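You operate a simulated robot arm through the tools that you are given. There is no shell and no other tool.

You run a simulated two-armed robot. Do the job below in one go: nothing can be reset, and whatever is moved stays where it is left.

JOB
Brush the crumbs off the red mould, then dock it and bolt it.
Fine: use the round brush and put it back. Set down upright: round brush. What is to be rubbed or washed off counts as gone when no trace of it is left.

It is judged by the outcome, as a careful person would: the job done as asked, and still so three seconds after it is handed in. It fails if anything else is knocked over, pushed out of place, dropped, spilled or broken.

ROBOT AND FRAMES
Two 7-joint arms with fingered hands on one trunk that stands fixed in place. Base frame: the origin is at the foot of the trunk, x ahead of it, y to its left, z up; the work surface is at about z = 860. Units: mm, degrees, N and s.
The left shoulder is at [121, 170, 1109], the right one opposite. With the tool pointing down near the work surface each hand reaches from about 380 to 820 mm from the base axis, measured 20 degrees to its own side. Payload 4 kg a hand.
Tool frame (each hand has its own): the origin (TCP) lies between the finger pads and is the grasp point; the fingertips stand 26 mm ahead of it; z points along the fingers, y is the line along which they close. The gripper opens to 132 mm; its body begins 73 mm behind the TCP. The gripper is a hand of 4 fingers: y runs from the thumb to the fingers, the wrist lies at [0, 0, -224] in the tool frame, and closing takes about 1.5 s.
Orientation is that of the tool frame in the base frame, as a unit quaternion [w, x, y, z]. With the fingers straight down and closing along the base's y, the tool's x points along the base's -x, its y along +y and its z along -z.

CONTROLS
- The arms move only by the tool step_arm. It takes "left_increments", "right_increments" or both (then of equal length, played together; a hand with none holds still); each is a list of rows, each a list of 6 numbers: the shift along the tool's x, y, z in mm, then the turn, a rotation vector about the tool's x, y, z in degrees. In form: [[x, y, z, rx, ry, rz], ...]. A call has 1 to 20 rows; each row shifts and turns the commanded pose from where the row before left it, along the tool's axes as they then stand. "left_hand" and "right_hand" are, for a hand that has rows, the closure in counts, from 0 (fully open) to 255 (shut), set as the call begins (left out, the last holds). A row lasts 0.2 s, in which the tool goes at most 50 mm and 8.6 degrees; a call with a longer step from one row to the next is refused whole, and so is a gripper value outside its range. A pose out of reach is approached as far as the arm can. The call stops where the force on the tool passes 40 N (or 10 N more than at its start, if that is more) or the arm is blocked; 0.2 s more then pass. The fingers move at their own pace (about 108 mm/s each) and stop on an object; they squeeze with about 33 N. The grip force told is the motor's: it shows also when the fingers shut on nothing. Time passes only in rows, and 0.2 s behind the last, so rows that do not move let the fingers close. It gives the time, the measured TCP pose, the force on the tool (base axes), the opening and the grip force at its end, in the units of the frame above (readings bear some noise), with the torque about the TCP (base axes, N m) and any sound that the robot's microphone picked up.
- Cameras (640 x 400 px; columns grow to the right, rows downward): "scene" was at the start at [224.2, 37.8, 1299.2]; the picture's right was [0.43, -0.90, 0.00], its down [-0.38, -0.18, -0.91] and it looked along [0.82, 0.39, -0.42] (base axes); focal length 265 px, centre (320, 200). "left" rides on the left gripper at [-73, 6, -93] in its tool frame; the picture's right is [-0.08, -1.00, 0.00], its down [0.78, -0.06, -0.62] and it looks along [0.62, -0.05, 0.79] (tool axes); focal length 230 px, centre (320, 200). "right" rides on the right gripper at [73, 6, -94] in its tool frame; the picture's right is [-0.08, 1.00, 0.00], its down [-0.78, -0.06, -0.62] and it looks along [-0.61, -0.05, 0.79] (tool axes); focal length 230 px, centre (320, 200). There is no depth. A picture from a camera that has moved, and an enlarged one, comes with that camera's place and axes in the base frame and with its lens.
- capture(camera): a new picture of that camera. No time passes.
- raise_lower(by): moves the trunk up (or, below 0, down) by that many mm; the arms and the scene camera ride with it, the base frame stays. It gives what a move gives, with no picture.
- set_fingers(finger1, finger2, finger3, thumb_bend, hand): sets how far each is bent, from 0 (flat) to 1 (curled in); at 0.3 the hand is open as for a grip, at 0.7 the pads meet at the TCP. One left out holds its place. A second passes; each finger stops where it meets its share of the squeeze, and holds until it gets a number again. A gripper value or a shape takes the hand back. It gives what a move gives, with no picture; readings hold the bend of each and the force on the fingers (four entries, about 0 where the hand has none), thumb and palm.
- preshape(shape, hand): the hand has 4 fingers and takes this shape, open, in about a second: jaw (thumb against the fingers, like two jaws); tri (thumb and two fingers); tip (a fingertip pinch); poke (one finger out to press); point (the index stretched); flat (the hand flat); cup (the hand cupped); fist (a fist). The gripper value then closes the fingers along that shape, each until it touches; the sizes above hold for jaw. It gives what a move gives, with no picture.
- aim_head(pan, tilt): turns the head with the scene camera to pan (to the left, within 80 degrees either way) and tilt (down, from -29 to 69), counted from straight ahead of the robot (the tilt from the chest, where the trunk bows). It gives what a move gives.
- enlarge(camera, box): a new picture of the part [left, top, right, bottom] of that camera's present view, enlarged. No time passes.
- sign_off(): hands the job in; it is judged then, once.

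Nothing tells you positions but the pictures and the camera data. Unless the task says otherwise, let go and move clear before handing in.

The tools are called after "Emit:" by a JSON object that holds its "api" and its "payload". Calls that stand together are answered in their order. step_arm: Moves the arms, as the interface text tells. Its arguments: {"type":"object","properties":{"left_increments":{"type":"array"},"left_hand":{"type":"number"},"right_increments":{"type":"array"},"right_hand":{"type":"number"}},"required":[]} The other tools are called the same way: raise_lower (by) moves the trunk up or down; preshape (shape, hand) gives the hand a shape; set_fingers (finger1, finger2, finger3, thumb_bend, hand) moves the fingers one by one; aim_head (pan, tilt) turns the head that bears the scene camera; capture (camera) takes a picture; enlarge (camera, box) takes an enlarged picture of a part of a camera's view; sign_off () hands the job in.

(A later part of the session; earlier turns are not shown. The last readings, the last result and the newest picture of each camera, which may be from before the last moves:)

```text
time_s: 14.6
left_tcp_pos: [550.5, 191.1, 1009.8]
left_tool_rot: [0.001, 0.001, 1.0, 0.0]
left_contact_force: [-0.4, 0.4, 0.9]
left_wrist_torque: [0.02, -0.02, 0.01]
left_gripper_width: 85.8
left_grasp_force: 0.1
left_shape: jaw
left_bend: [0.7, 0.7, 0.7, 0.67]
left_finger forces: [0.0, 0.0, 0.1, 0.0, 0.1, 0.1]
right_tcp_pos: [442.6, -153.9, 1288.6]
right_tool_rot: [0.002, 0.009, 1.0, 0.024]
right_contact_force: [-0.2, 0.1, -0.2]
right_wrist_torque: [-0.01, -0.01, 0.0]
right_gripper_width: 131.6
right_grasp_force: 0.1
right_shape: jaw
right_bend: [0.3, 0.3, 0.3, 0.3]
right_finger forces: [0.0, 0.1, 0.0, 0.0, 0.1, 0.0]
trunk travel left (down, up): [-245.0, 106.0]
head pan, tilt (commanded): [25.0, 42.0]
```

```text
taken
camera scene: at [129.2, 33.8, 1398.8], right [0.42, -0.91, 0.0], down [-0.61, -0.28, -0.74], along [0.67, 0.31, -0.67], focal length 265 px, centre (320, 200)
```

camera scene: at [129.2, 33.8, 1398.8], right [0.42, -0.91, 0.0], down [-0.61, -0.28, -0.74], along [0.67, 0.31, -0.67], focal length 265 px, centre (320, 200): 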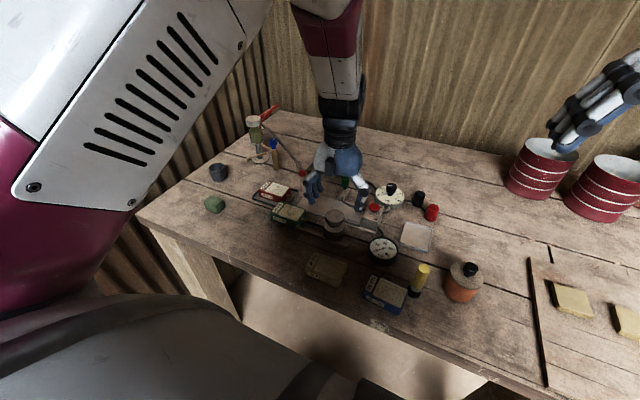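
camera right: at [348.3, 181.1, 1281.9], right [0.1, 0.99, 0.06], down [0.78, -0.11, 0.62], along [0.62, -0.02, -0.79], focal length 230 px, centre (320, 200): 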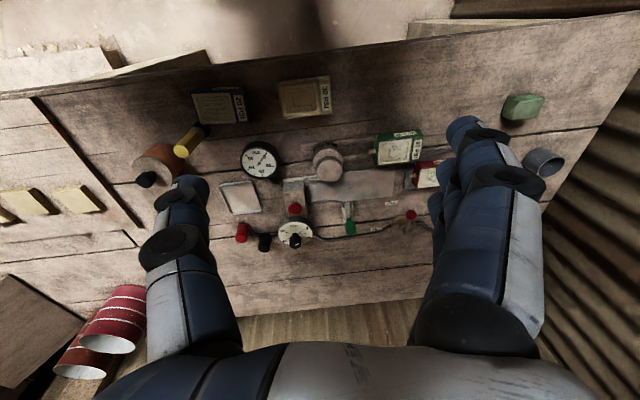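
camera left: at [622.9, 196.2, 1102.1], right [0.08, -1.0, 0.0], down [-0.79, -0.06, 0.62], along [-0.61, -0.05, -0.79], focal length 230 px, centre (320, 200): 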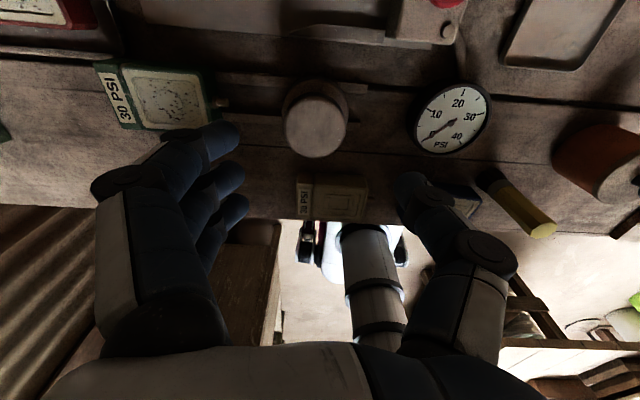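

The pose is exact and the head undisturbed now. Zooming to fix the brush's centre and the height where its waist is.

Emit:
{"api": "enlarge", "payload": {"camera": "left", "box": [256, 70, 384, 170]}}

Emit:
{"api": "enlarge", "payload": {"camera": "scene", "box": [300, 160, 380, 260]}}

Emit:
{"api": "enlarge", "payload": {"camera": "left", "box": [90, 50, 530, 250]}}

```text
4.00 times, centred on (320, 120) of left
camera zoom: at [622.9, 196.2, 1102.1], right [0.08, -1.0, 0.0], down [-0.79, -0.06, 0.62], along [-0.61, -0.05, -0.79], focal length 920 px, centre (320, 520)
```

zoom: 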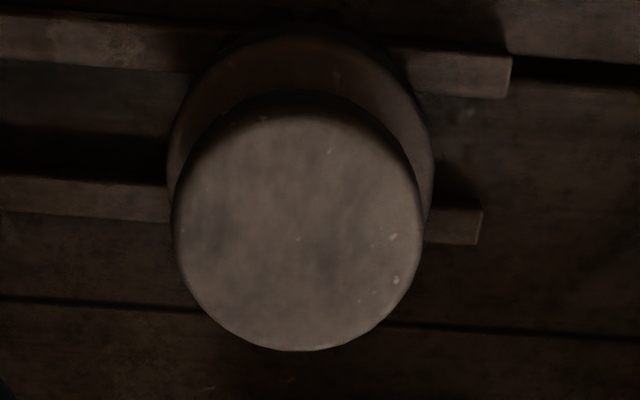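

```text
4.00 times, centred on (340, 210) of scene
camera zoom: at [129.2, 33.8, 1398.8], right [0.42, -0.91, 0.0], down [-0.61, -0.28, -0.74], along [0.67, 0.31, -0.67], focal length 1061 px, centre (240, 160)
```

zoom: 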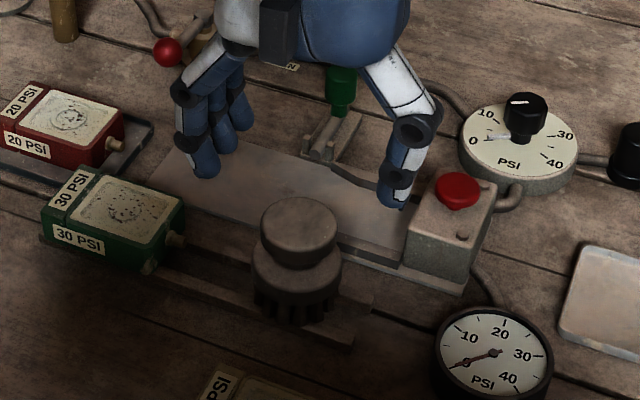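

```text
1.45 times, centred on (310, 150) of left
camera zoom: at [622.9, 196.2, 1102.1], right [0.08, -1.0, 0.0], down [-0.79, -0.06, 0.62], along [-0.61, -0.05, -0.79], focal length 335 px, centre (334, 273)
```

zoom: 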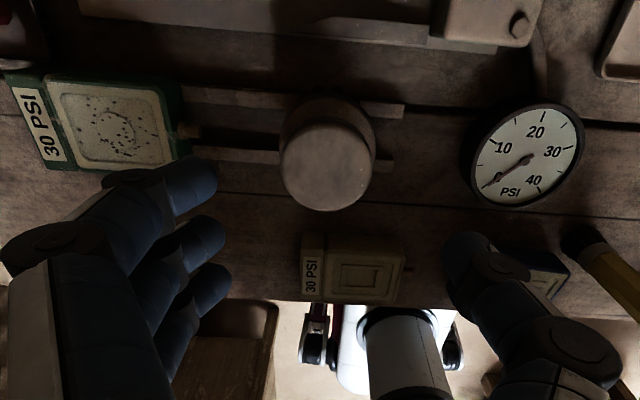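

Cross-checking both views puts the brush centre at about (560, 195), knob top z≈933, waist below z≈921, body top ≈904. I'll centre over it and descend so the pads straddle the knob.

Emit:
{"api": "step_arm", "payload": {"left_increments": [[-5, 2, 15, 0, 0, 0], [-5, 2, 15, 0, 0, 0], [0, 0, 15, 0, 0, 0], [0, 0, 15, 0, 0, 0], [0, 0, 10, 0, 0, 0], [0, 0, 0, 0, 0, 0]]}}

Emit:
{"api": "enlarge", "payload": {"camera": "scene", "box": [300, 160, 380, 260]}}

Emit:
{"api": "enlarge", "payload": {"camera": "left", "box": [160, 60, 480, 260]}}

```text
time_s: 16.0
left_tcp_pos: [559.9, 194.6, 942.2]
left_tool_rot: [0.001, 0.001, 1.0, 0.001]
left_contact_force: [-0.2, -0.4, -0.4]
left_wrist_torque: [0.02, 0.0, 0.0]
left_gripper_width: 85.9
left_grasp_force: 0.0
left_shape: jaw
left_bend: [0.7, 0.7, 0.7, 0.67]
left_finger forces: [0.0, 0.1, 0.0, 0.0, 0.1, 0.0]
right_tcp_pos: [440.7, -154.3, 1287.3]
right_tool_rot: [0.002, 0.01, 1.0, 0.024]
right_contact_force: [-0.6, -0.9, -0.7]
right_wrist_torque: [0.02, -0.02, 0.01]
right_gripper_width: 132.1
right_grasp_force: 0.1
right_shape: jaw
right_bend: [0.3, 0.3, 0.3, 0.3]
right_finger forces: [0.0, 0.0, 0.0, 0.0, 0.0, 0.0]
trunk travel left (down, up): [-245.0, 106.0]
head pan, tilt (commanded): [25.0, 42.0]
```

```text
4.00 times, centred on (340, 210) of scene
camera zoom: at [129.2, 33.5, 1398.8], right [0.42, -0.91, 0.0], down [-0.61, -0.28, -0.74], along [0.67, 0.31, -0.67], focal length 1061 px, centre (240, 160)
```

zoom: 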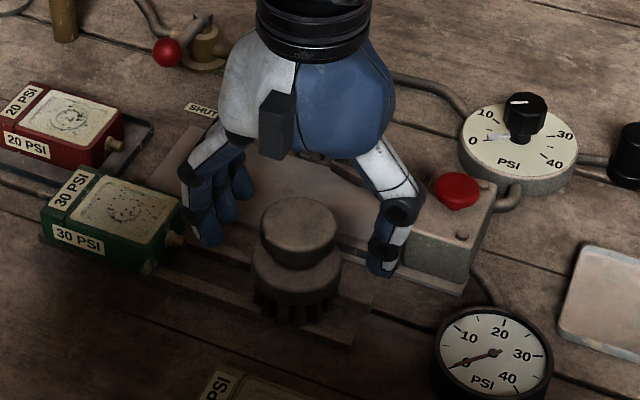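

```text
2.00 times, centred on (320, 160) of left
camera zoom: at [633.8, 200.2, 1032.6], right [0.08, -1.0, 0.0], down [-0.79, -0.06, 0.62], along [-0.61, -0.05, -0.79], focal length 460 px, centre (320, 280)
```

zoom: 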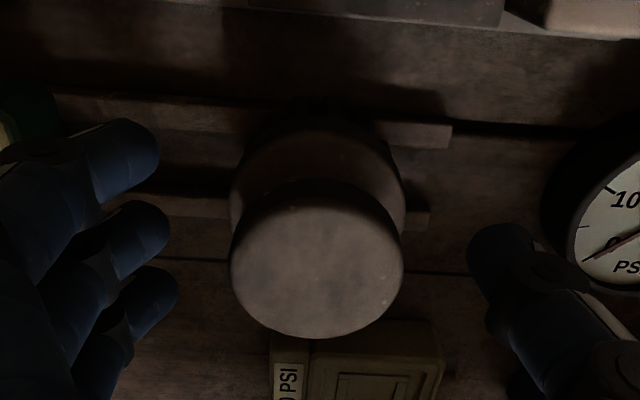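

The hand is centred over the knob. Descending ~11 mm more and closing on it.

Emit:
{"api": "step_arm", "payload": {"left_increments": [[0, 0, 6, 0, 0, 0], [0, 0, 5, 0, 0, 0], [0, 0, 0, 0, 0, 0]]}}

Emit:
{"api": "step_arm", "payload": {"left_increments": [[0, 0, 0, 0, 0, 0], [0, 0, 0, 0, 0, 0], [0, 0, 0, 0, 0, 0], [0, 0, 0, 0, 0, 0], [0, 0, 0, 0, 0, 0], [0, 0, 0, 0, 0, 0], [0, 0, 0, 0, 0, 0], [0, 0, 0, 0, 0, 0]], "left_hand": 255}}

Emit:
{"api": "enlarge", "payload": {"camera": "scene", "box": [300, 160, 380, 260]}}

Emit:
{"api": "enlarge", "payload": {"camera": "left", "box": [160, 60, 480, 260]}}

```text
time_s: 16.8
left_tcp_pos: [560.8, 195.5, 929.3]
left_tool_rot: [0.001, 0.001, 1.0, 0.0]
left_contact_force: [-0.1, 0.0, 1.2]
left_wrist_torque: [-0.02, 0.03, 0.0]
left_gripper_width: 85.9
left_grasp_force: 0.0
left_shape: jaw
left_bend: [0.7, 0.7, 0.7, 0.67]
left_finger forces: [0.0, 0.0, 0.0, 0.0, 0.0, 0.0]
right_tcp_pos: [442.4, -154.2, 1288.3]
right_tool_rot: [0.002, 0.011, 1.0, 0.024]
right_contact_force: [-0.1, -0.2, 0.2]
right_wrist_torque: [-0.01, -0.01, -0.01]
right_gripper_width: 131.9
right_grasp_force: 0.0
right_shape: jaw
right_bend: [0.3, 0.3, 0.3, 0.3]
right_finger forces: [0.1, 0.0, 0.0, 0.0, 0.0, 0.0]
trunk travel left (down, up): [-245.0, 106.0]
head pan, tilt (commanded): [25.0, 42.0]
```

```text
time_s: 18.6
left_tcp_pos: [561.4, 195.5, 929.6]
left_tool_rot: [0.001, 0.001, 1.0, 0.001]
left_contact_force: [-0.1, 2.6, 5.4]
left_wrist_torque: [0.22, 0.0, 0.0]
left_gripper_width: 33.5
left_grasp_force: 33.0
left_shape: jaw
left_bend: [0.72, 0.74, 0.73, 0.71]
left_finger forces: [11.8, 9.2, 11.6, 0.0, 27.6, 0.0]
right_tcp_pos: [442.4, -154.0, 1288.4]
right_tool_rot: [0.002, 0.011, 1.0, 0.024]
right_contact_force: [-0.2, 0.1, 0.4]
right_wrist_torque: [0.0, -0.03, -0.02]
right_gripper_width: 131.9
right_grasp_force: 0.0
right_shape: jaw
right_bend: [0.3, 0.3, 0.3, 0.3]
right_finger forces: [0.0, 0.0, 0.1, 0.0, 0.0, 0.1]
trunk travel left (down, up): [-245.0, 106.0]
head pan, tilt (commanded): [25.0, 42.0]
```

```text
4.00 times, centred on (340, 210) of scene
camera zoom: at [128.8, 33.5, 1398.9], right [0.42, -0.91, 0.0], down [-0.61, -0.28, -0.74], along [0.67, 0.31, -0.67], focal length 1061 px, centre (240, 160)
```

zoom: 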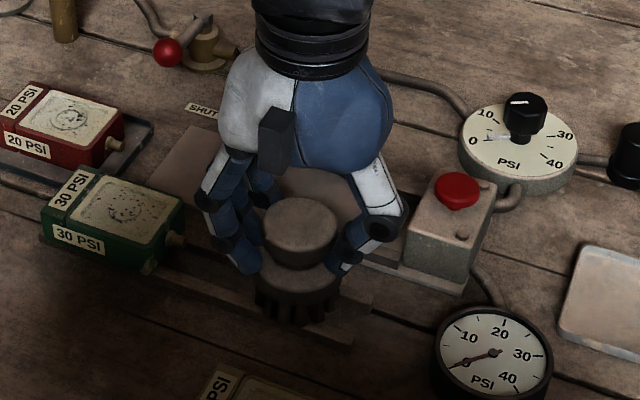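

```text
2.00 times, centred on (320, 160) of left
camera zoom: at [633.2, 200.1, 1022.0], right [0.08, -1.0, 0.0], down [-0.79, -0.06, 0.61], along [-0.61, -0.05, -0.79], focal length 460 px, centre (320, 280)
```

zoom: 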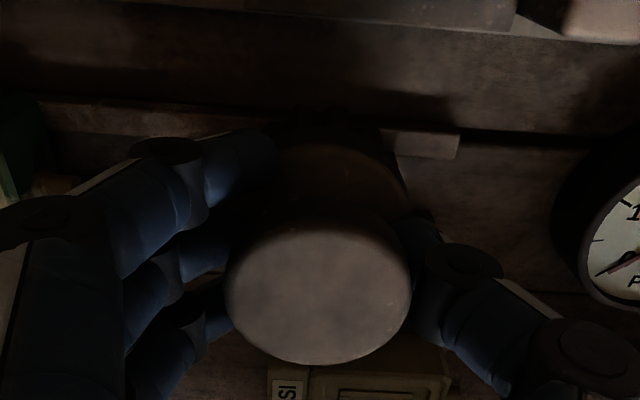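

The fingers hooked under the knob with a firm 33 N grip. Lifting 60 mm straight up and checking the hold.

Emit:
{"api": "step_arm", "payload": {"left_increments": [[0, 0, -10, 0, 0, 0], [0, 0, -15, 0, 0, 0], [0, 0, -20, 0, 0, 0], [0, 0, -20, 0, 0, 0], [0, 0, 0, 0, 0, 0]]}}

Emit:
{"api": "enlarge", "payload": {"camera": "scene", "box": [300, 150, 380, 250]}}

Emit:
{"api": "enlarge", "payload": {"camera": "left", "box": [160, 60, 480, 260]}}

```text
time_s: 19.8
left_tcp_pos: [561.6, 194.0, 994.2]
left_tool_rot: [-0.001, 0.001, 1.0, 0.0]
left_contact_force: [-0.6, 0.0, -0.9]
left_wrist_torque: [0.01, -0.02, 0.01]
left_gripper_width: 33.3
left_grasp_force: 32.7
left_shape: jaw
left_bend: [0.72, 0.74, 0.73, 0.71]
left_finger forces: [14.3, 8.8, 12.9, 0.1, 28.0, 0.1]
right_tcp_pos: [442.6, -155.0, 1288.3]
right_tool_rot: [0.003, 0.011, 1.0, 0.025]
right_contact_force: [-0.3, 0.2, 1.2]
right_wrist_torque: [-0.01, 0.0, 0.02]
right_gripper_width: 132.1
right_grasp_force: 0.1
right_shape: jaw
right_bend: [0.3, 0.3, 0.3, 0.3]
right_finger forces: [0.0, 0.0, 0.1, 0.0, 0.0, 0.0]
trunk travel left (down, up): [-245.0, 106.0]
head pan, tilt (commanded): [25.0, 42.0]
```

```text
4.00 times, centred on (340, 200) of scene
camera zoom: at [129.6, 33.6, 1398.7], right [0.42, -0.91, 0.0], down [-0.61, -0.28, -0.74], along [0.67, 0.31, -0.67], focal length 1061 px, centre (240, 200)
```

zoom: 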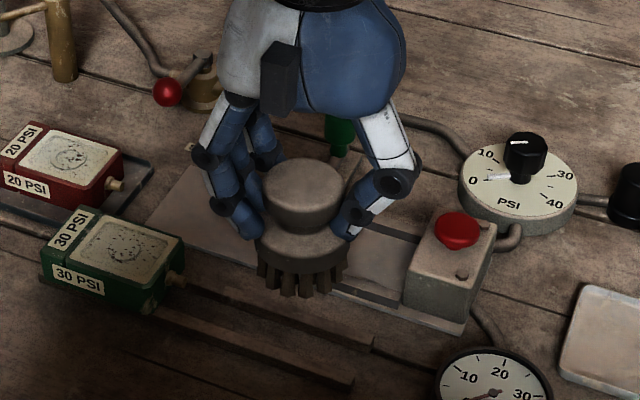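

```text
2.00 times, centred on (320, 160) of left
camera zoom: at [633.5, 199.8, 1086.7], right [0.08, -1.0, 0.0], down [-0.79, -0.06, 0.62], along [-0.61, -0.05, -0.79], focal length 460 px, centre (320, 280)
```

zoom: 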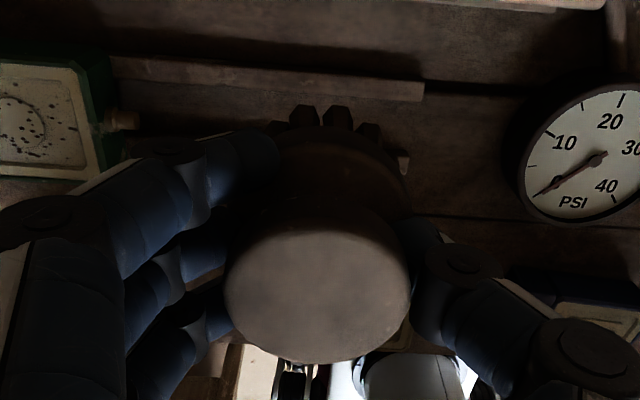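

The brush lifted level and secure. Now carrying it over to the red mould at a safe height.

Emit:
{"api": "step_arm", "payload": {"left_increments": [[-10, 30.7, -1, 0, 0, 0], [-10, 30.7, -1, 0, 0, 0], [-10, 30.7, -1, 0, 0, 0], [-10, 30.7, -1, 0, 0, 0], [-10, 30.7, -1, 0, 0, 0], [-10, 30.7, 0, 0, 0, 0], [-10, 30.8, 0, 0, 0, 0], [0, 0, 0, 0, 0, 0]]}}

Emit:
{"api": "capture", "payload": {"camera": "scene"}}

Emit:
{"api": "enlarge", "payload": {"camera": "left", "box": [160, 60, 480, 260]}}

```text
time_s: 21.6
left_tcp_pos: [629.2, 409.9, 999.5]
left_tool_rot: [0.001, 0.001, 1.0, 0.001]
left_contact_force: [0.2, -0.1, -1.2]
left_wrist_torque: [0.02, -0.04, -0.02]
left_gripper_width: 33.1
left_grasp_force: 33.2
left_shape: jaw
left_bend: [0.72, 0.74, 0.73, 0.71]
left_finger forces: [13.5, 8.7, 11.7, 0.0, 28.7, 0.0]
right_tcp_pos: [442.4, -154.8, 1286.9]
right_tool_rot: [0.002, 0.01, 1.0, 0.025]
right_contact_force: [-0.4, -0.1, 0.7]
right_wrist_torque: [0.01, 0.0, -0.04]
right_gripper_width: 131.7
right_grasp_force: 0.1
right_shape: jaw
right_bend: [0.3, 0.3, 0.3, 0.3]
right_finger forces: [0.0, 0.1, 0.0, 0.0, 0.0, 0.1]
trunk travel left (down, up): [-245.0, 106.0]
head pan, tilt (commanded): [25.0, 42.0]
```

```text
taken
camera scene: at [129.1, 33.0, 1398.8], right [0.42, -0.91, 0.0], down [-0.61, -0.28, -0.74], along [0.67, 0.31, -0.67], focal length 265 px, centre (320, 200)
```

scene: 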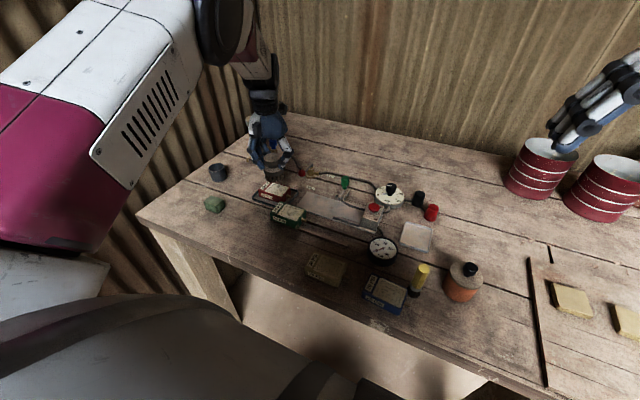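

```text
2.00 times, centred on (320, 160) of left
camera zoom: at [703.1, 415.5, 1091.4], right [0.08, -1.0, 0.0], down [-0.79, -0.06, 0.62], along [-0.61, -0.05, -0.79], focal length 460 px, centre (320, 280)
```

zoom: 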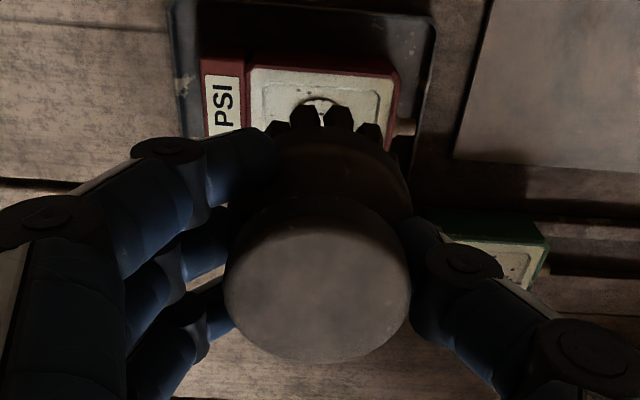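

In reach and aligned. Descending slowly until the bristles touch the mould's top, watching the force.

Emit:
{"api": "step_arm", "payload": {"left_increments": [[-1, 0, 15, 0, 0, 0], [0, 0, 15, 0, 0, 0], [0, 0, 8, 0, 0, 0], [0, 0, 4, 0, 0, 0], [0, 0, 2, 0, 0, 0], [0, 0, 0, 0, 0, 0]]}}

Emit:
{"api": "enlarge", "payload": {"camera": "scene", "box": [230, 130, 326, 230]}}

```text
time_s: 23.0
left_tcp_pos: [631.2, 410.2, 954.3]
left_tool_rot: [0.001, 0.001, 1.0, 0.0]
left_contact_force: [-0.8, 0.7, 0.0]
left_wrist_torque: [-0.02, -0.04, 0.02]
left_gripper_width: 33.3
left_grasp_force: 32.7
left_shape: jaw
left_bend: [0.72, 0.74, 0.73, 0.71]
left_finger forces: [14.0, 8.6, 12.2, 0.0, 28.7, 0.0]
right_tcp_pos: [442.3, -154.2, 1288.2]
right_tool_rot: [0.002, 0.01, 1.0, 0.025]
right_contact_force: [0.8, 0.1, 0.9]
right_wrist_torque: [0.01, 0.0, 0.0]
right_gripper_width: 132.2
right_grasp_force: 0.0
right_shape: jaw
right_bend: [0.3, 0.3, 0.3, 0.3]
right_finger forces: [0.1, 0.1, 0.0, 0.0, 0.1, 0.0]
trunk travel left (down, up): [-245.0, 106.0]
head pan, tilt (commanded): [25.0, 42.0]
```

```text
4.00 times, centred on (278, 180) of scene
camera zoom: at [129.3, 33.6, 1398.8], right [0.42, -0.91, 0.0], down [-0.61, -0.28, -0.74], along [0.67, 0.31, -0.67], focal length 1061 px, centre (488, 280)
```

zoom: 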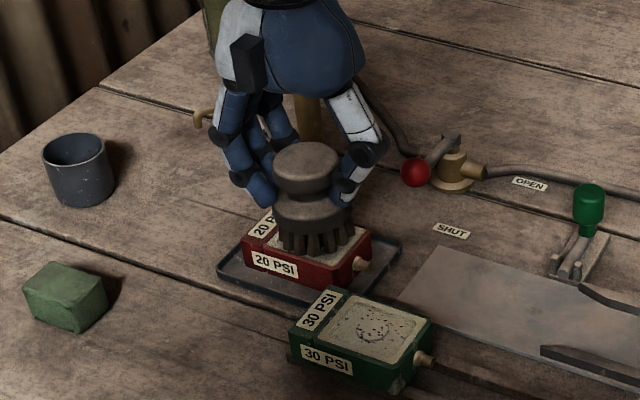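

The bristles are just above the panel. Going down in 1 mm steps to feel for contact.

Emit:
{"api": "step_arm", "payload": {"left_increments": [[0, 0, 1, 0, 0, 0], [0, 0, 1, 0, 0, 0], [0, 0, 0, 0, 0, 0]]}}

```text
time_s: 23.8
left_tcp_pos: [632.0, 410.4, 953.6]
left_tool_rot: [0.0, 0.001, 1.0, 0.001]
left_contact_force: [0.3, 0.2, -1.9]
left_wrist_torque: [-0.01, 0.0, 0.02]
left_gripper_width: 33.1
left_grasp_force: 32.8
left_shape: jaw
left_bend: [0.72, 0.74, 0.73, 0.71]
left_finger forces: [14.1, 8.6, 12.4, 0.0, 28.6, 0.0]
right_tcp_pos: [441.9, -153.4, 1286.7]
right_tool_rot: [0.001, 0.01, 1.0, 0.025]
right_contact_force: [-0.2, 0.7, 0.1]
right_wrist_torque: [0.0, 0.0, -0.01]
right_gripper_width: 131.7
right_grasp_force: 0.1
right_shape: jaw
right_bend: [0.3, 0.3, 0.3, 0.3]
right_finger forces: [0.0, 0.1, 0.1, 0.0, 0.1, 0.0]
trunk travel left (down, up): [-245.0, 106.0]
head pan, tilt (commanded): [25.0, 42.0]
```

Emit:
{"api": "step_arm", "payload": {"left_increments": [[0, 0, 1, 0, 0, 0], [0, 0, 1, 0, 0, 0], [0, 0, 0, 0, 0, 0]]}}

```text
time_s: 24.6
left_tcp_pos: [633.3, 410.9, 951.8]
left_tool_rot: [0.002, 0.0, 1.0, 0.001]
left_contact_force: [0.3, 0.2, 6.7]
left_wrist_torque: [0.23, 0.02, 0.03]
left_gripper_width: 33.1
left_grasp_force: 33.2
left_shape: jaw
left_bend: [0.72, 0.74, 0.73, 0.71]
left_finger forces: [14.6, 8.9, 13.0, 0.0, 29.1, 0.1]
right_tcp_pos: [441.8, -154.1, 1288.2]
right_tool_rot: [0.003, 0.01, 1.0, 0.025]
right_contact_force: [0.3, -0.4, -0.1]
right_wrist_torque: [-0.02, -0.03, -0.03]
right_gripper_width: 132.1
right_grasp_force: 0.1
right_shape: jaw
right_bend: [0.3, 0.3, 0.3, 0.3]
right_finger forces: [0.1, 0.0, 0.0, 0.0, 0.1, 0.0]
trunk travel left (down, up): [-245.0, 106.0]
head pan, tilt (commanded): [25.0, 42.0]
```

Contact at z≈952 with ~7 N, a light pressure. Brushing with gentle back-and-forth strokes along y and x.

Emit:
{"api": "step_arm", "payload": {"left_increments": [[0, 8, 0, 0, 0, 0], [0, 8, 0, 0, 0, 0], [0, -8, 0, 0, 0, 0], [0, -8, 0, 0, 0, 0], [0, -8, 0, 0, 0, 0], [0, -8, 0, 0, 0, 0], [0, 8, 0, 0, 0, 0], [0, 8, 0, 0, 0, 0]]}}

Emit:
{"api": "enlarge", "payload": {"camera": "scene", "box": [230, 130, 326, 230]}}

```text
time_s: 26.4
left_tcp_pos: [632.1, 409.0, 954.0]
left_tool_rot: [0.0, 0.001, 1.0, 0.001]
left_contact_force: [0.7, -1.7, 9.5]
left_wrist_torque: [0.13, -0.02, 0.01]
left_gripper_width: 33.1
left_grasp_force: 32.7
left_shape: jaw
left_bend: [0.72, 0.74, 0.73, 0.7]
left_finger forces: [15.2, 8.7, 12.7, 0.0, 32.9, 0.1]
right_tcp_pos: [441.5, -155.4, 1287.9]
right_tool_rot: [0.003, 0.01, 1.0, 0.024]
right_contact_force: [-0.7, 0.4, -0.3]
right_wrist_torque: [0.01, 0.0, 0.02]
right_gripper_width: 131.9
right_grasp_force: 0.1
right_shape: jaw
right_bend: [0.3, 0.3, 0.3, 0.3]
right_finger forces: [0.0, 0.0, 0.1, 0.0, 0.1, 0.1]
trunk travel left (down, up): [-245.0, 106.0]
head pan, tilt (commanded): [25.0, 42.0]
```

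```text
4.00 times, centred on (278, 180) of scene
camera zoom: at [128.3, 32.6, 1398.9], right [0.42, -0.91, 0.0], down [-0.61, -0.28, -0.74], along [0.67, 0.31, -0.67], focal length 1061 px, centre (488, 280)
```

zoom: 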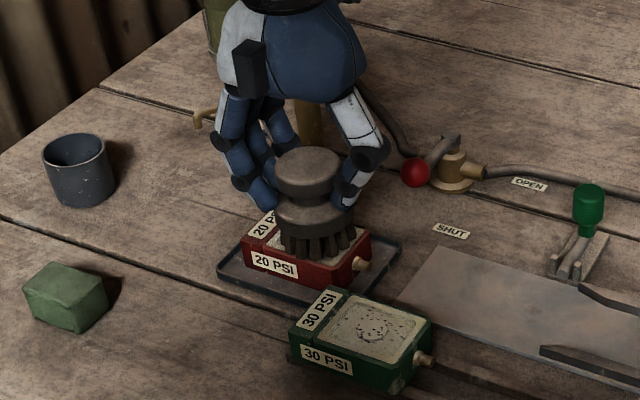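

The mould hasn't shifted. More strokes, offset to the near and far sides of the panel.

Emit:
{"api": "step_arm", "payload": {"left_increments": [[-8, 0, 0, 0, 0, 0], [0, 9, 0, 0, 0, 0], [0, 9, 0, 0, 0, 0], [0, -9, 0, 0, 0, 0], [0, -9, 0, 0, 0, 0], [0, -9, 0, 0, 0, 0], [0, -9, 0, 0, 0, 0], [8, 0, 0, 0, 0, 0], [8, 0, 0, 0, 0, 0], [0, 9, 0, 0, 0, 0], [0, 9, 0, 0, 0, 0], [0, 9, 0, 0, 0, 0], [0, 9, 0, 0, 0, 0], [0, -9, 0, 0, 0, 0], [0, -9, 0, 0, 0, 0], [-8, 0, 0, 0, 0, 0]]}}

Emit:
{"api": "step_arm", "payload": {"left_increments": [[0, 0, -15, 0, 0, 0], [0, 0, -20, 0, 0, 0], [15, -30, -10, 0, 0, 0], [15, -40, 0, 0, 0, 0], [15, -40, 0, 0, 0, 0], [0, 0, 0, 0, 0, 0]]}}

Emit:
{"api": "enlarge", "payload": {"camera": "scene", "box": [240, 165, 320, 215]}}

Emit:
{"api": "capture", "payload": {"camera": "left"}}

```text
time_s: 29.8
left_tcp_pos: [631.1, 409.3, 952.1]
left_tool_rot: [0.001, 0.0, 1.0, -0.001]
left_contact_force: [-2.8, 0.7, 12.8]
left_wrist_torque: [0.34, 0.2, 0.07]
left_gripper_width: 33.3
left_grasp_force: 33.1
left_shape: jaw
left_bend: [0.72, 0.74, 0.73, 0.7]
left_finger forces: [14.0, 9.8, 15.8, 0.0, 33.0, 0.0]
right_tcp_pos: [440.6, -155.4, 1287.8]
right_tool_rot: [0.003, 0.01, 1.0, 0.024]
right_contact_force: [0.3, 0.8, 0.3]
right_wrist_torque: [0.01, 0.03, 0.02]
right_gripper_width: 132.0
right_grasp_force: 0.1
right_shape: jaw
right_bend: [0.3, 0.3, 0.3, 0.3]
right_finger forces: [0.1, 0.0, 0.0, 0.0, 0.0, 0.0]
trunk travel left (down, up): [-245.0, 106.0]
head pan, tilt (commanded): [25.0, 42.0]
```

```text
time_s: 31.2
left_tcp_pos: [586.5, 301.4, 994.6]
left_tool_rot: [0.001, 0.0, 1.0, 0.0]
left_contact_force: [0.1, 1.1, -0.4]
left_wrist_torque: [0.0, -0.01, 0.01]
left_gripper_width: 32.8
left_grasp_force: 32.7
left_shape: jaw
left_bend: [0.72, 0.74, 0.73, 0.7]
left_finger forces: [13.8, 8.6, 11.7, 0.0, 31.1, 0.0]
right_tcp_pos: [441.8, -153.9, 1287.0]
right_tool_rot: [0.002, 0.011, 1.0, 0.022]
right_contact_force: [0.3, -0.2, 0.4]
right_wrist_torque: [-0.02, -0.04, 0.02]
right_gripper_width: 132.0
right_grasp_force: 0.1
right_shape: jaw
right_bend: [0.3, 0.3, 0.3, 0.3]
right_finger forces: [0.1, 0.0, 0.0, 0.0, 0.0, 0.0]
trunk travel left (down, up): [-245.0, 106.0]
head pan, tilt (commanded): [25.0, 42.0]
```

```text
8.00 times, centred on (280, 190) of scene
camera zoom: at [129.7, 34.3, 1398.7], right [0.42, -0.91, 0.0], down [-0.61, -0.28, -0.74], along [0.67, 0.31, -0.67], focal length 2121 px, centre (640, 280)
```

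zoom: 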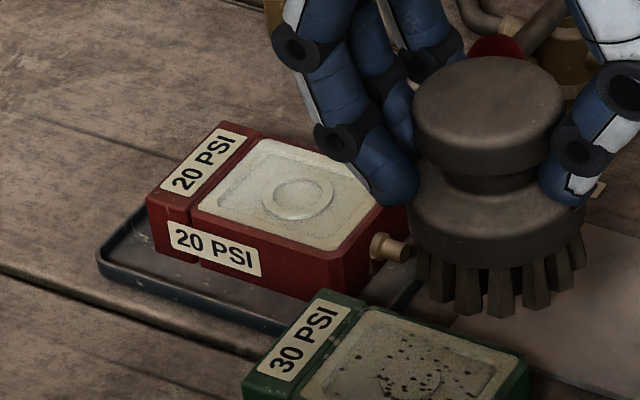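

```text
taken
camera left: at [659.9, 305.4, 1087.3], right [0.08, -1.0, 0.0], down [-0.79, -0.06, 0.62], along [-0.61, -0.05, -0.79], focal length 230 px, centre (320, 200)
```

left: 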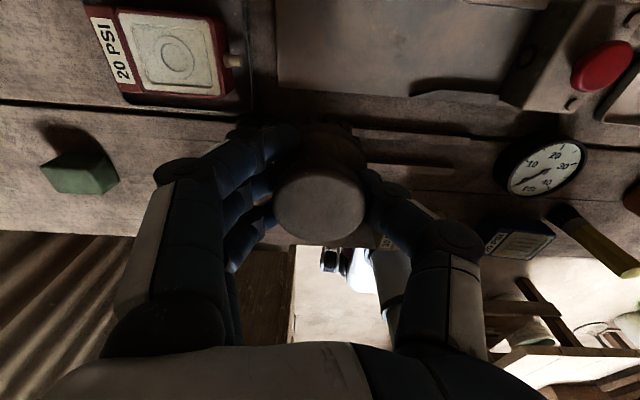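

The crumbs look gone. Zooming closely for any leftover trace before putting the brush back.

Emit:
{"api": "enlarge", "payload": {"camera": "left", "box": [85, 0, 245, 100]}}

Emit:
{"api": "enlarge", "payload": {"camera": "scene", "box": [255, 178, 295, 203]}}

```text
4.00 times, centred on (165, 50) of left
camera zoom: at [659.9, 305.4, 1087.3], right [0.08, -1.0, 0.0], down [-0.79, -0.06, 0.62], along [-0.61, -0.05, -0.79], focal length 920 px, centre (940, 800)
```

zoom: 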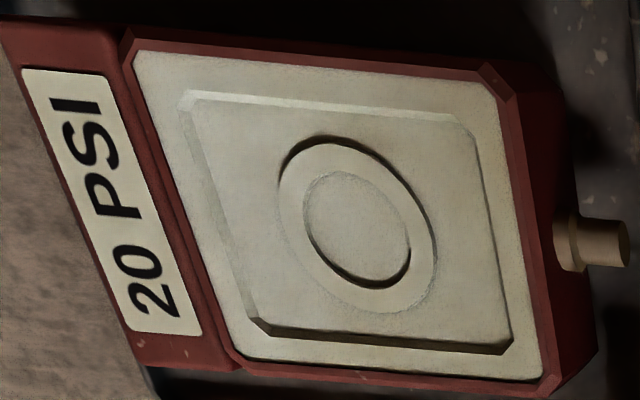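

```text
16.00 times, centred on (275, 190) of scene
camera zoom: at [129.7, 34.3, 1398.7], right [0.42, -0.91, 0.0], down [-0.61, -0.28, -0.74], along [0.67, 0.31, -0.67], focal length 4243 px, centre (1040, 352)
```

zoom: 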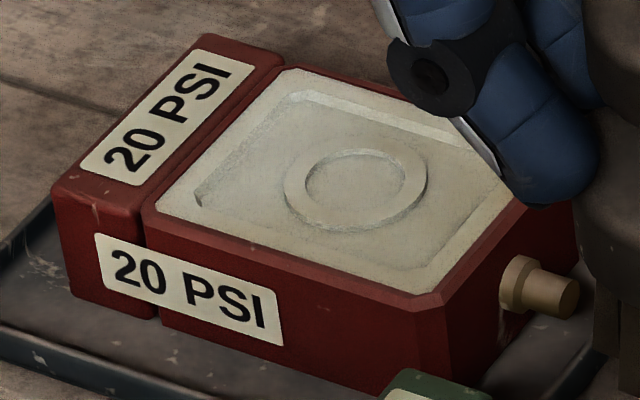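

Panel looks clean. One more extreme zoom at the near rim where I see a tiny dark mark.

Emit:
{"api": "enlarge", "payload": {"camera": "left", "box": [135, 70, 231, 106]}}

Emit:
{"api": "enlarge", "payload": {"camera": "scene", "box": [264, 188, 284, 200]}}

```text
6.67 times, centred on (183, 88) of left
camera zoom: at [659.9, 305.4, 1087.3], right [0.08, -1.0, 0.0], down [-0.79, -0.06, 0.62], along [-0.61, -0.05, -0.79], focal length 1534 px, centre (1233, 947)
```

zoom: 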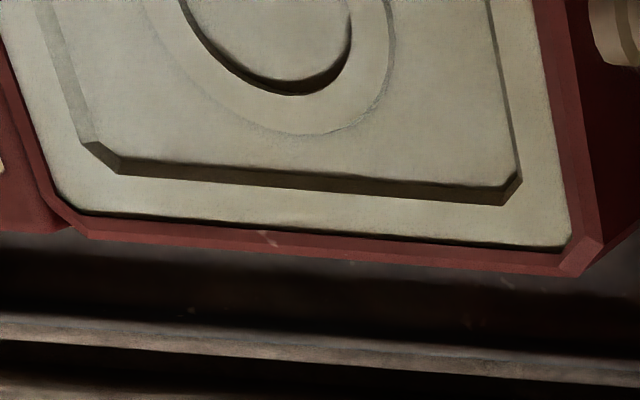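

```text
16.00 times, centred on (274, 194) of scene
camera zoom: at [129.7, 34.3, 1398.7], right [0.42, -0.91, 0.0], down [-0.61, -0.28, -0.74], along [0.67, 0.31, -0.67], focal length 4243 px, centre (1056, 296)
```

zoom: 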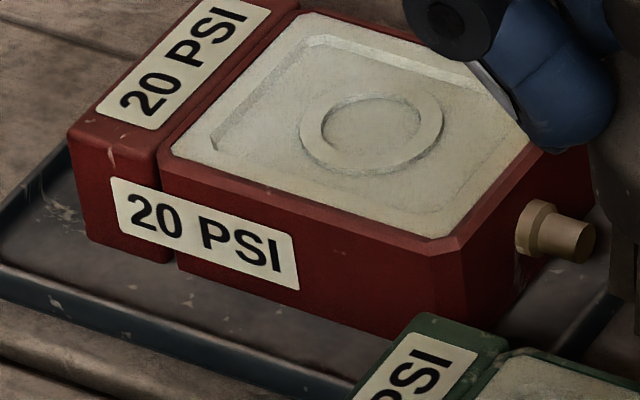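

Only paint chips remain; the panel is free of crumbs. Now returning the brush to its spot above the slats.

Emit:
{"api": "step_arm", "payload": {"left_increments": [[8.67, -35, 0.67, 0, 0, 0], [8.67, -35, 0.67, 0, 0, 0], [8.67, -35, 0.67, 0, 0, 0], [0, 0, 20, 0, 0, 0], [0, 0, 20, 0, 0, 0], [0, 0, 15, 0, 0, 0], [0, 0, 5, 0, 0, 0], [0, 0, 0, 0, 0, 0]]}}

Emit:
{"api": "enlarge", "payload": {"camera": "scene", "box": [300, 160, 380, 260]}}

Emit:
{"api": "enlarge", "payload": {"camera": "left", "box": [160, 60, 480, 260]}}

```text
time_s: 33.0
left_tcp_pos: [560.2, 194.0, 934.3]
left_tool_rot: [0.001, 0.001, 1.0, 0.001]
left_contact_force: [-0.1, 0.5, -1.3]
left_wrist_torque: [-0.01, 0.02, -0.03]
left_gripper_width: 32.9
left_grasp_force: 33.0
left_shape: jaw
left_bend: [0.72, 0.74, 0.73, 0.7]
left_finger forces: [14.6, 8.5, 12.2, 0.0, 31.0, 0.0]
right_tcp_pos: [442.3, -153.2, 1288.4]
right_tool_rot: [0.002, 0.01, 1.0, 0.025]
right_contact_force: [-0.2, 0.3, 0.0]
right_wrist_torque: [0.0, 0.02, 0.02]
right_gripper_width: 131.4
right_grasp_force: 0.0
right_shape: jaw
right_bend: [0.3, 0.3, 0.3, 0.3]
right_finger forces: [0.0, 0.0, 0.0, 0.1, 0.0, 0.0]
trunk travel left (down, up): [-245.0, 106.0]
head pan, tilt (commanded): [25.0, 42.0]
```

```text
4.00 times, centred on (340, 210) of scene
camera zoom: at [129.4, 33.7, 1398.8], right [0.42, -0.91, 0.0], down [-0.61, -0.28, -0.74], along [0.67, 0.31, -0.67], focal length 1061 px, centre (240, 160)
```

zoom: 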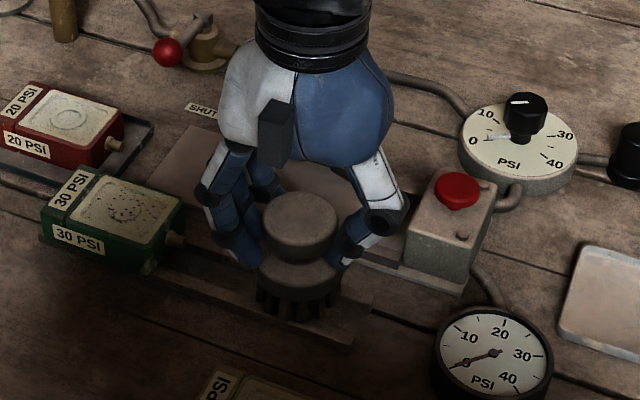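

```text
2.00 times, centred on (320, 160) of left
camera zoom: at [633.6, 200.5, 1026.6], right [0.08, -1.0, 0.0], down [-0.79, -0.06, 0.62], along [-0.61, -0.05, -0.79], focal length 460 px, centre (320, 280)
```

zoom: 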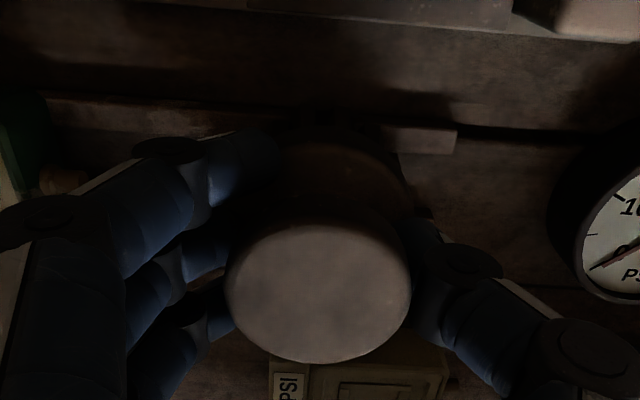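

Brush is ~5 mm above its place. Lowering gently in small steps until it rests on the slats.

Emit:
{"api": "step_arm", "payload": {"left_increments": [[0, 0, 2, 0, 0, 0], [0, 0, 1, 0, 0, 0], [0, 0, 1, 0, 0, 0], [0, 0, 0, 0, 0, 0]]}}

```text
time_s: 34.0
left_tcp_pos: [560.5, 195.5, 931.5]
left_tool_rot: [0.001, 0.001, 1.0, 0.001]
left_contact_force: [0.5, 0.3, 4.6]
left_wrist_torque: [0.1, -0.03, 0.0]
left_gripper_width: 32.9
left_grasp_force: 33.1
left_shape: jaw
left_bend: [0.72, 0.74, 0.73, 0.7]
left_finger forces: [14.9, 8.6, 12.5, 0.1, 31.6, 0.0]
right_tcp_pos: [441.5, -154.4, 1288.2]
right_tool_rot: [0.002, 0.01, 1.0, 0.024]
right_contact_force: [0.0, -0.6, -0.2]
right_wrist_torque: [-0.01, 0.01, 0.0]
right_gripper_width: 131.8
right_grasp_force: 0.1
right_shape: jaw
right_bend: [0.3, 0.3, 0.3, 0.3]
right_finger forces: [0.1, 0.0, 0.0, 0.2, 0.0, 0.0]
trunk travel left (down, up): [-245.0, 106.0]
head pan, tilt (commanded): [25.0, 42.0]
```

It's resting on the slats (4.6 N). Opening the hand to release it.

Emit:
{"api": "step_arm", "payload": {"left_increments": [[0, 0, 0, 0, 0, 0], [0, 0, 0, 0, 0, 0], [0, 0, 0, 0, 0, 0], [0, 0, 0, 0, 0, 0], [0, 0, 0, 0, 0, 0], [0, 0, 0, 0, 0, 0]], "left_hand": 90}}

Emit:
{"api": "enlarge", "payload": {"camera": "scene", "box": [300, 160, 380, 260]}}

Emit:
{"api": "enlarge", "payload": {"camera": "left", "box": [160, 60, 480, 260]}}

```text
time_s: 35.4
left_tcp_pos: [561.5, 195.1, 930.6]
left_tool_rot: [0.001, 0.002, 1.0, -0.001]
left_contact_force: [0.6, 0.9, 0.3]
left_wrist_torque: [0.01, 0.01, -0.03]
left_gripper_width: 85.1
left_grasp_force: 0.0
left_shape: jaw
left_bend: [0.7, 0.7, 0.7, 0.67]
left_finger forces: [0.0, 0.1, 0.0, 0.0, 0.0, 0.1]
right_tcp_pos: [442.2, -154.0, 1287.9]
right_tool_rot: [0.002, 0.01, 1.0, 0.023]
right_contact_force: [0.5, -1.0, -0.5]
right_wrist_torque: [0.01, -0.02, -0.03]
right_gripper_width: 131.8
right_grasp_force: 0.1
right_shape: jaw
right_bend: [0.3, 0.3, 0.3, 0.3]
right_finger forces: [0.0, 0.1, 0.0, 0.1, 0.0, 0.0]
trunk travel left (down, up): [-245.0, 106.0]
head pan, tilt (commanded): [25.0, 42.0]
```

```text
4.00 times, centred on (340, 210) of scene
camera zoom: at [129.3, 33.5, 1398.8], right [0.42, -0.91, 0.0], down [-0.61, -0.28, -0.74], along [0.67, 0.31, -0.67], focal length 1061 px, centre (240, 160)
```

zoom: 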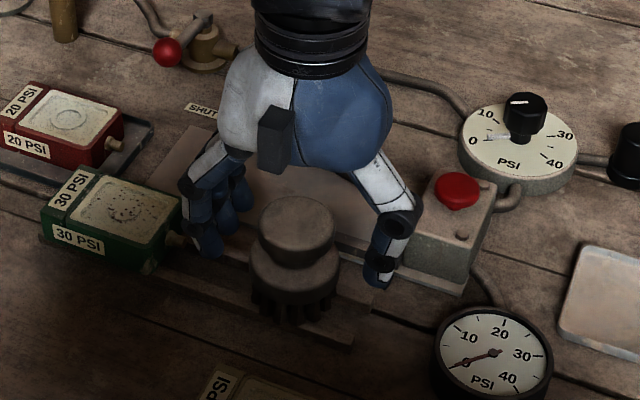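

```text
2.00 times, centred on (320, 160) of left
camera zoom: at [633.5, 200.5, 1022.4], right [0.08, -1.0, 0.0], down [-0.79, -0.06, 0.62], along [-0.61, -0.05, -0.79], focal length 460 px, centre (320, 280)
```

zoom: 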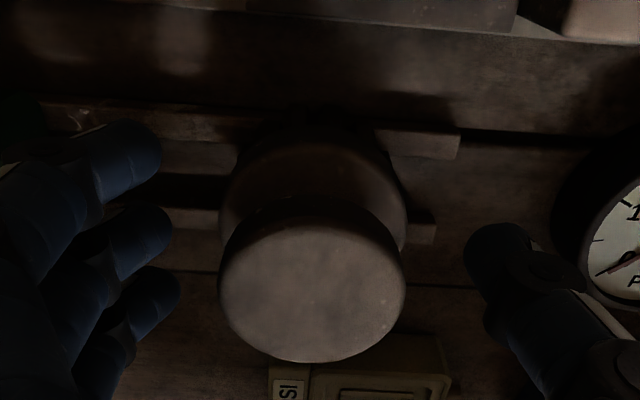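

The brush stands upright back in its place (within a couple of mm). Lifting the hand straight up clear.

Emit:
{"api": "step_arm", "payload": {"left_increments": [[0, 0, -10, 0, 0, 0], [0, 0, -20, 0, 0, 0], [0, 0, -25, 0, 0, 0], [0, 0, -25, 0, 0, 0], [0, 0, 0, 0, 0, 0]]}}

Emit:
{"api": "step_arm", "payload": {"left_increments": [[-18, 36, 0, 0, 0, 0], [-18, 36, 0, 0, 0, 0], [-18, 36, 0, 0, 0, 0], [-18, 36, 0, 0, 0, 0], [-10, 36, 0, 0, 0, 0], [0, 20, 0, 0, 0, 0], [0, 0, 0, 0, 0, 0]]}}

Emit:
{"api": "capture", "payload": {"camera": "scene"}}

Emit:
{"api": "capture", "payload": {"camera": "left"}}

```text
time_s: 36.6
left_tcp_pos: [561.8, 196.0, 1011.4]
left_tool_rot: [0.0, 0.001, 1.0, 0.0]
left_contact_force: [0.2, -0.2, -0.1]
left_wrist_torque: [-0.02, 0.0, -0.01]
left_gripper_width: 85.0
left_grasp_force: 0.1
left_shape: jaw
left_bend: [0.7, 0.7, 0.7, 0.67]
left_finger forces: [0.1, 0.1, 0.0, 0.0, 0.1, 0.0]
right_tcp_pos: [442.7, -153.7, 1288.1]
right_tool_rot: [0.002, 0.01, 1.0, 0.025]
right_contact_force: [0.5, 0.4, 0.1]
right_wrist_torque: [0.01, 0.02, 0.0]
right_gripper_width: 132.0
right_grasp_force: 0.0
right_shape: jaw
right_bend: [0.3, 0.3, 0.3, 0.3]
right_finger forces: [0.1, 0.0, 0.1, 0.0, 0.0, 0.1]
trunk travel left (down, up): [-245.0, 106.0]
head pan, tilt (commanded): [25.0, 42.0]
```

```text
time_s: 38.2
left_tcp_pos: [641.9, 394.5, 1009.3]
left_tool_rot: [0.001, 0.001, 1.0, 0.001]
left_contact_force: [0.0, 0.8, 0.5]
left_wrist_torque: [-0.02, -0.03, 0.01]
left_gripper_width: 84.9
left_grasp_force: 0.2
left_shape: jaw
left_bend: [0.7, 0.7, 0.7, 0.67]
left_finger forces: [0.1, 0.0, 0.0, 0.0, 0.0, 0.0]
right_tcp_pos: [443.3, -155.0, 1287.9]
right_tool_rot: [0.002, 0.011, 1.0, 0.024]
right_contact_force: [-0.3, 0.0, 0.2]
right_wrist_torque: [0.01, 0.03, -0.03]
right_gripper_width: 131.9
right_grasp_force: 0.0
right_shape: jaw
right_bend: [0.3, 0.3, 0.3, 0.3]
right_finger forces: [0.0, 0.1, 0.1, 0.0, 0.1, 0.1]
trunk travel left (down, up): [-245.0, 106.0]
head pan, tilt (commanded): [25.0, 42.0]
```

```text
taken
camera scene: at [129.3, 33.5, 1398.8], right [0.42, -0.91, 0.0], down [-0.61, -0.28, -0.74], along [0.67, 0.31, -0.67], focal length 265 px, centre (320, 200)
```

scene: 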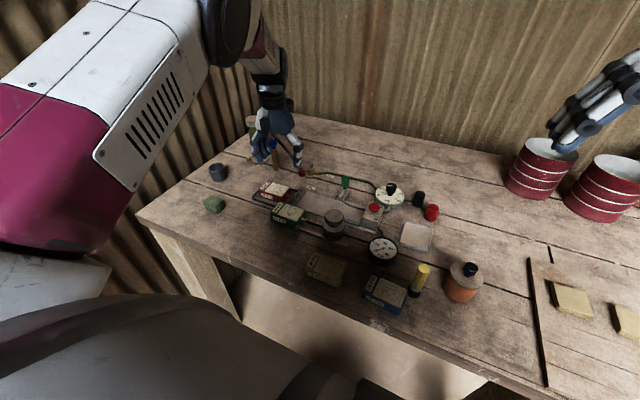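

```text
taken
camera left: at [714.4, 400.7, 1102.2], right [0.08, -1.0, 0.0], down [-0.79, -0.06, 0.62], along [-0.61, -0.05, -0.79], focal length 230 px, centre (320, 200)
```

left: 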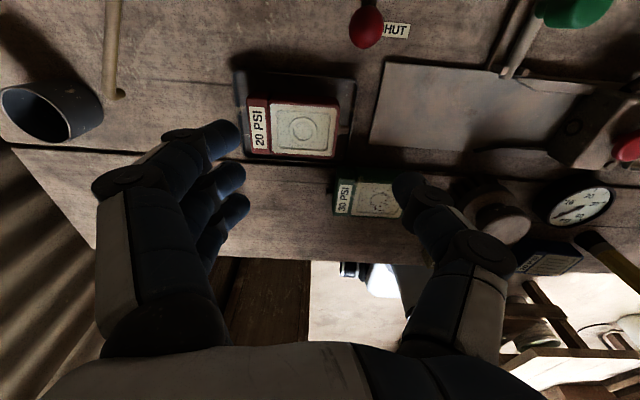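

The brush is back. Next I measure: the dock's rails centre on x≈651 (inner gap ~56 mm), block face y≈140, bolt rod at y≈232, z≈872, knob at (736, 232). I'll turn the left hand by −90° so it can grip the mould across its width (thumb on the far side) with the camera looking along the docking direction.

Emit:
{"api": "step_arm", "payload": {"left_increments": [[0, 0, 0, 0, 0, -8.2], [0, 0, 0, 0, 0, -8.2], [0, 0, 0, 0, 0, -8.2], [0, 0, 0, 0, 0, -8.2], [0, 0, 0, 0, 0, -8.2], [0, 0, 0, 0, 0, -8.2], [0, 0, 0, 0, 0, -8.2], [0, 0, 0, 0, 0, -8.2], [0, 0, 0, 0, 0, -8.2], [0, 0, 0, 0, 0, -8.2], [0, 0, 0, 0, 0, -8], [0, 0, 0, 0, 0, 0]]}}

Emit:
{"api": "capture", "payload": {"camera": "left"}}

Emit:
{"api": "capture", "payload": {"camera": "scene"}}

```text
time_s: 40.8
left_tcp_pos: [643.4, 394.9, 1011.1]
left_tool_rot: [-0.001, 0.708, -0.706, 0.001]
left_contact_force: [0.3, -0.1, -0.2]
left_wrist_torque: [0.01, 0.0, -0.02]
left_gripper_width: 85.0
left_grasp_force: 0.0
left_shape: jaw
left_bend: [0.7, 0.7, 0.7, 0.67]
left_finger forces: [0.0, 0.0, 0.0, 0.0, 0.1, 0.0]
right_tcp_pos: [442.8, -155.3, 1287.8]
right_tool_rot: [0.002, 0.009, 1.0, 0.025]
right_contact_force: [-0.9, -0.8, -0.4]
right_wrist_torque: [0.02, 0.0, -0.02]
right_gripper_width: 131.6
right_grasp_force: 0.1
right_shape: jaw
right_bend: [0.3, 0.3, 0.3, 0.3]
right_finger forces: [0.0, 0.0, 0.0, 0.0, 0.0, 0.1]
trunk travel left (down, up): [-245.0, 106.0]
head pan, tilt (commanded): [25.0, 42.0]
```

```text
taken
camera left: at [636.5, 467.4, 1102.8], right [1.0, 0.08, 0.0], down [0.06, -0.79, 0.62], along [0.05, -0.61, -0.79], focal length 230 px, centre (320, 200)
```

left: 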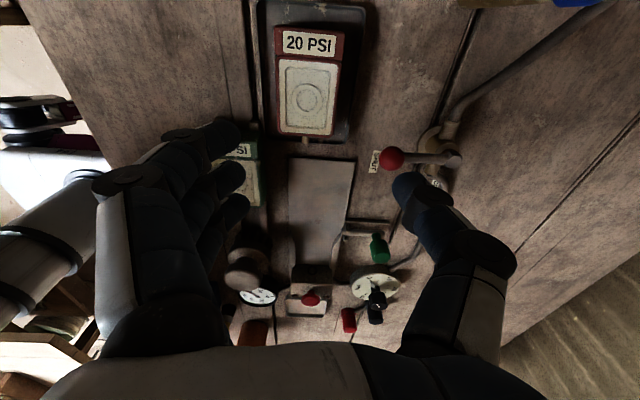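

```text
taken
camera scene: at [129.2, 33.5, 1398.8], right [0.42, -0.91, 0.0], down [-0.61, -0.28, -0.74], along [0.67, 0.31, -0.67], focal length 265 px, centre (320, 200)
```

scene: 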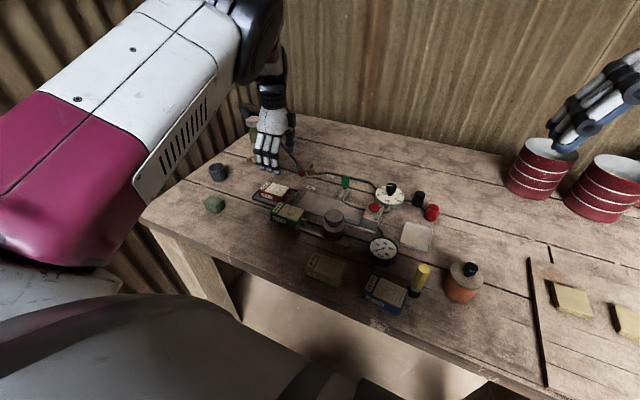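

Orientation achieved; the camera now looks along the docking line. Re-measuring the red mould with zooms.

Emit:
{"api": "enlarge", "payload": {"camera": "left", "box": [240, 0, 400, 160]}}

Emit:
{"api": "enlarge", "payload": {"camera": "left", "box": [260, 140, 420, 320]}}

Emit:
{"api": "enlarge", "payload": {"camera": "scene", "box": [240, 165, 320, 225]}}

```text
2.50 times, centred on (320, 80) of left
camera zoom: at [636.5, 467.4, 1102.8], right [1.0, 0.08, 0.0], down [0.06, -0.79, 0.62], along [0.05, -0.61, -0.79], focal length 575 px, centre (320, 500)
```

zoom: 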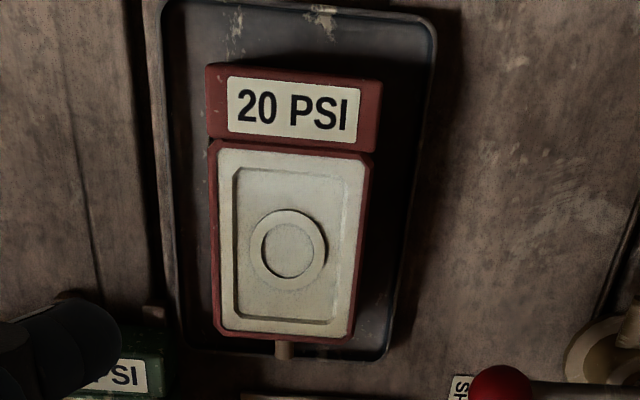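

```text
2.22 times, centred on (340, 230) of left
camera zoom: at [636.5, 467.4, 1102.8], right [1.0, 0.08, 0.0], down [0.06, -0.79, 0.62], along [0.05, -0.61, -0.79], focal length 511 px, centre (276, 133)
```

zoom: 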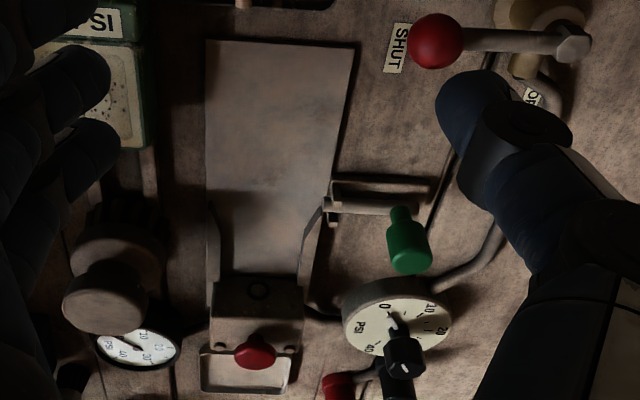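

```text
6.67 times, centred on (280, 195) of scene
camera zoom: at [129.2, 33.5, 1398.8], right [0.42, -0.91, 0.0], down [-0.61, -0.28, -0.74], along [0.67, 0.31, -0.67], focal length 1768 px, centre (587, 233)
```

zoom: 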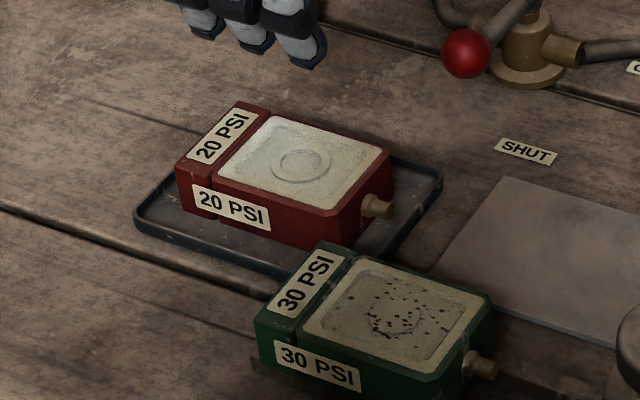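

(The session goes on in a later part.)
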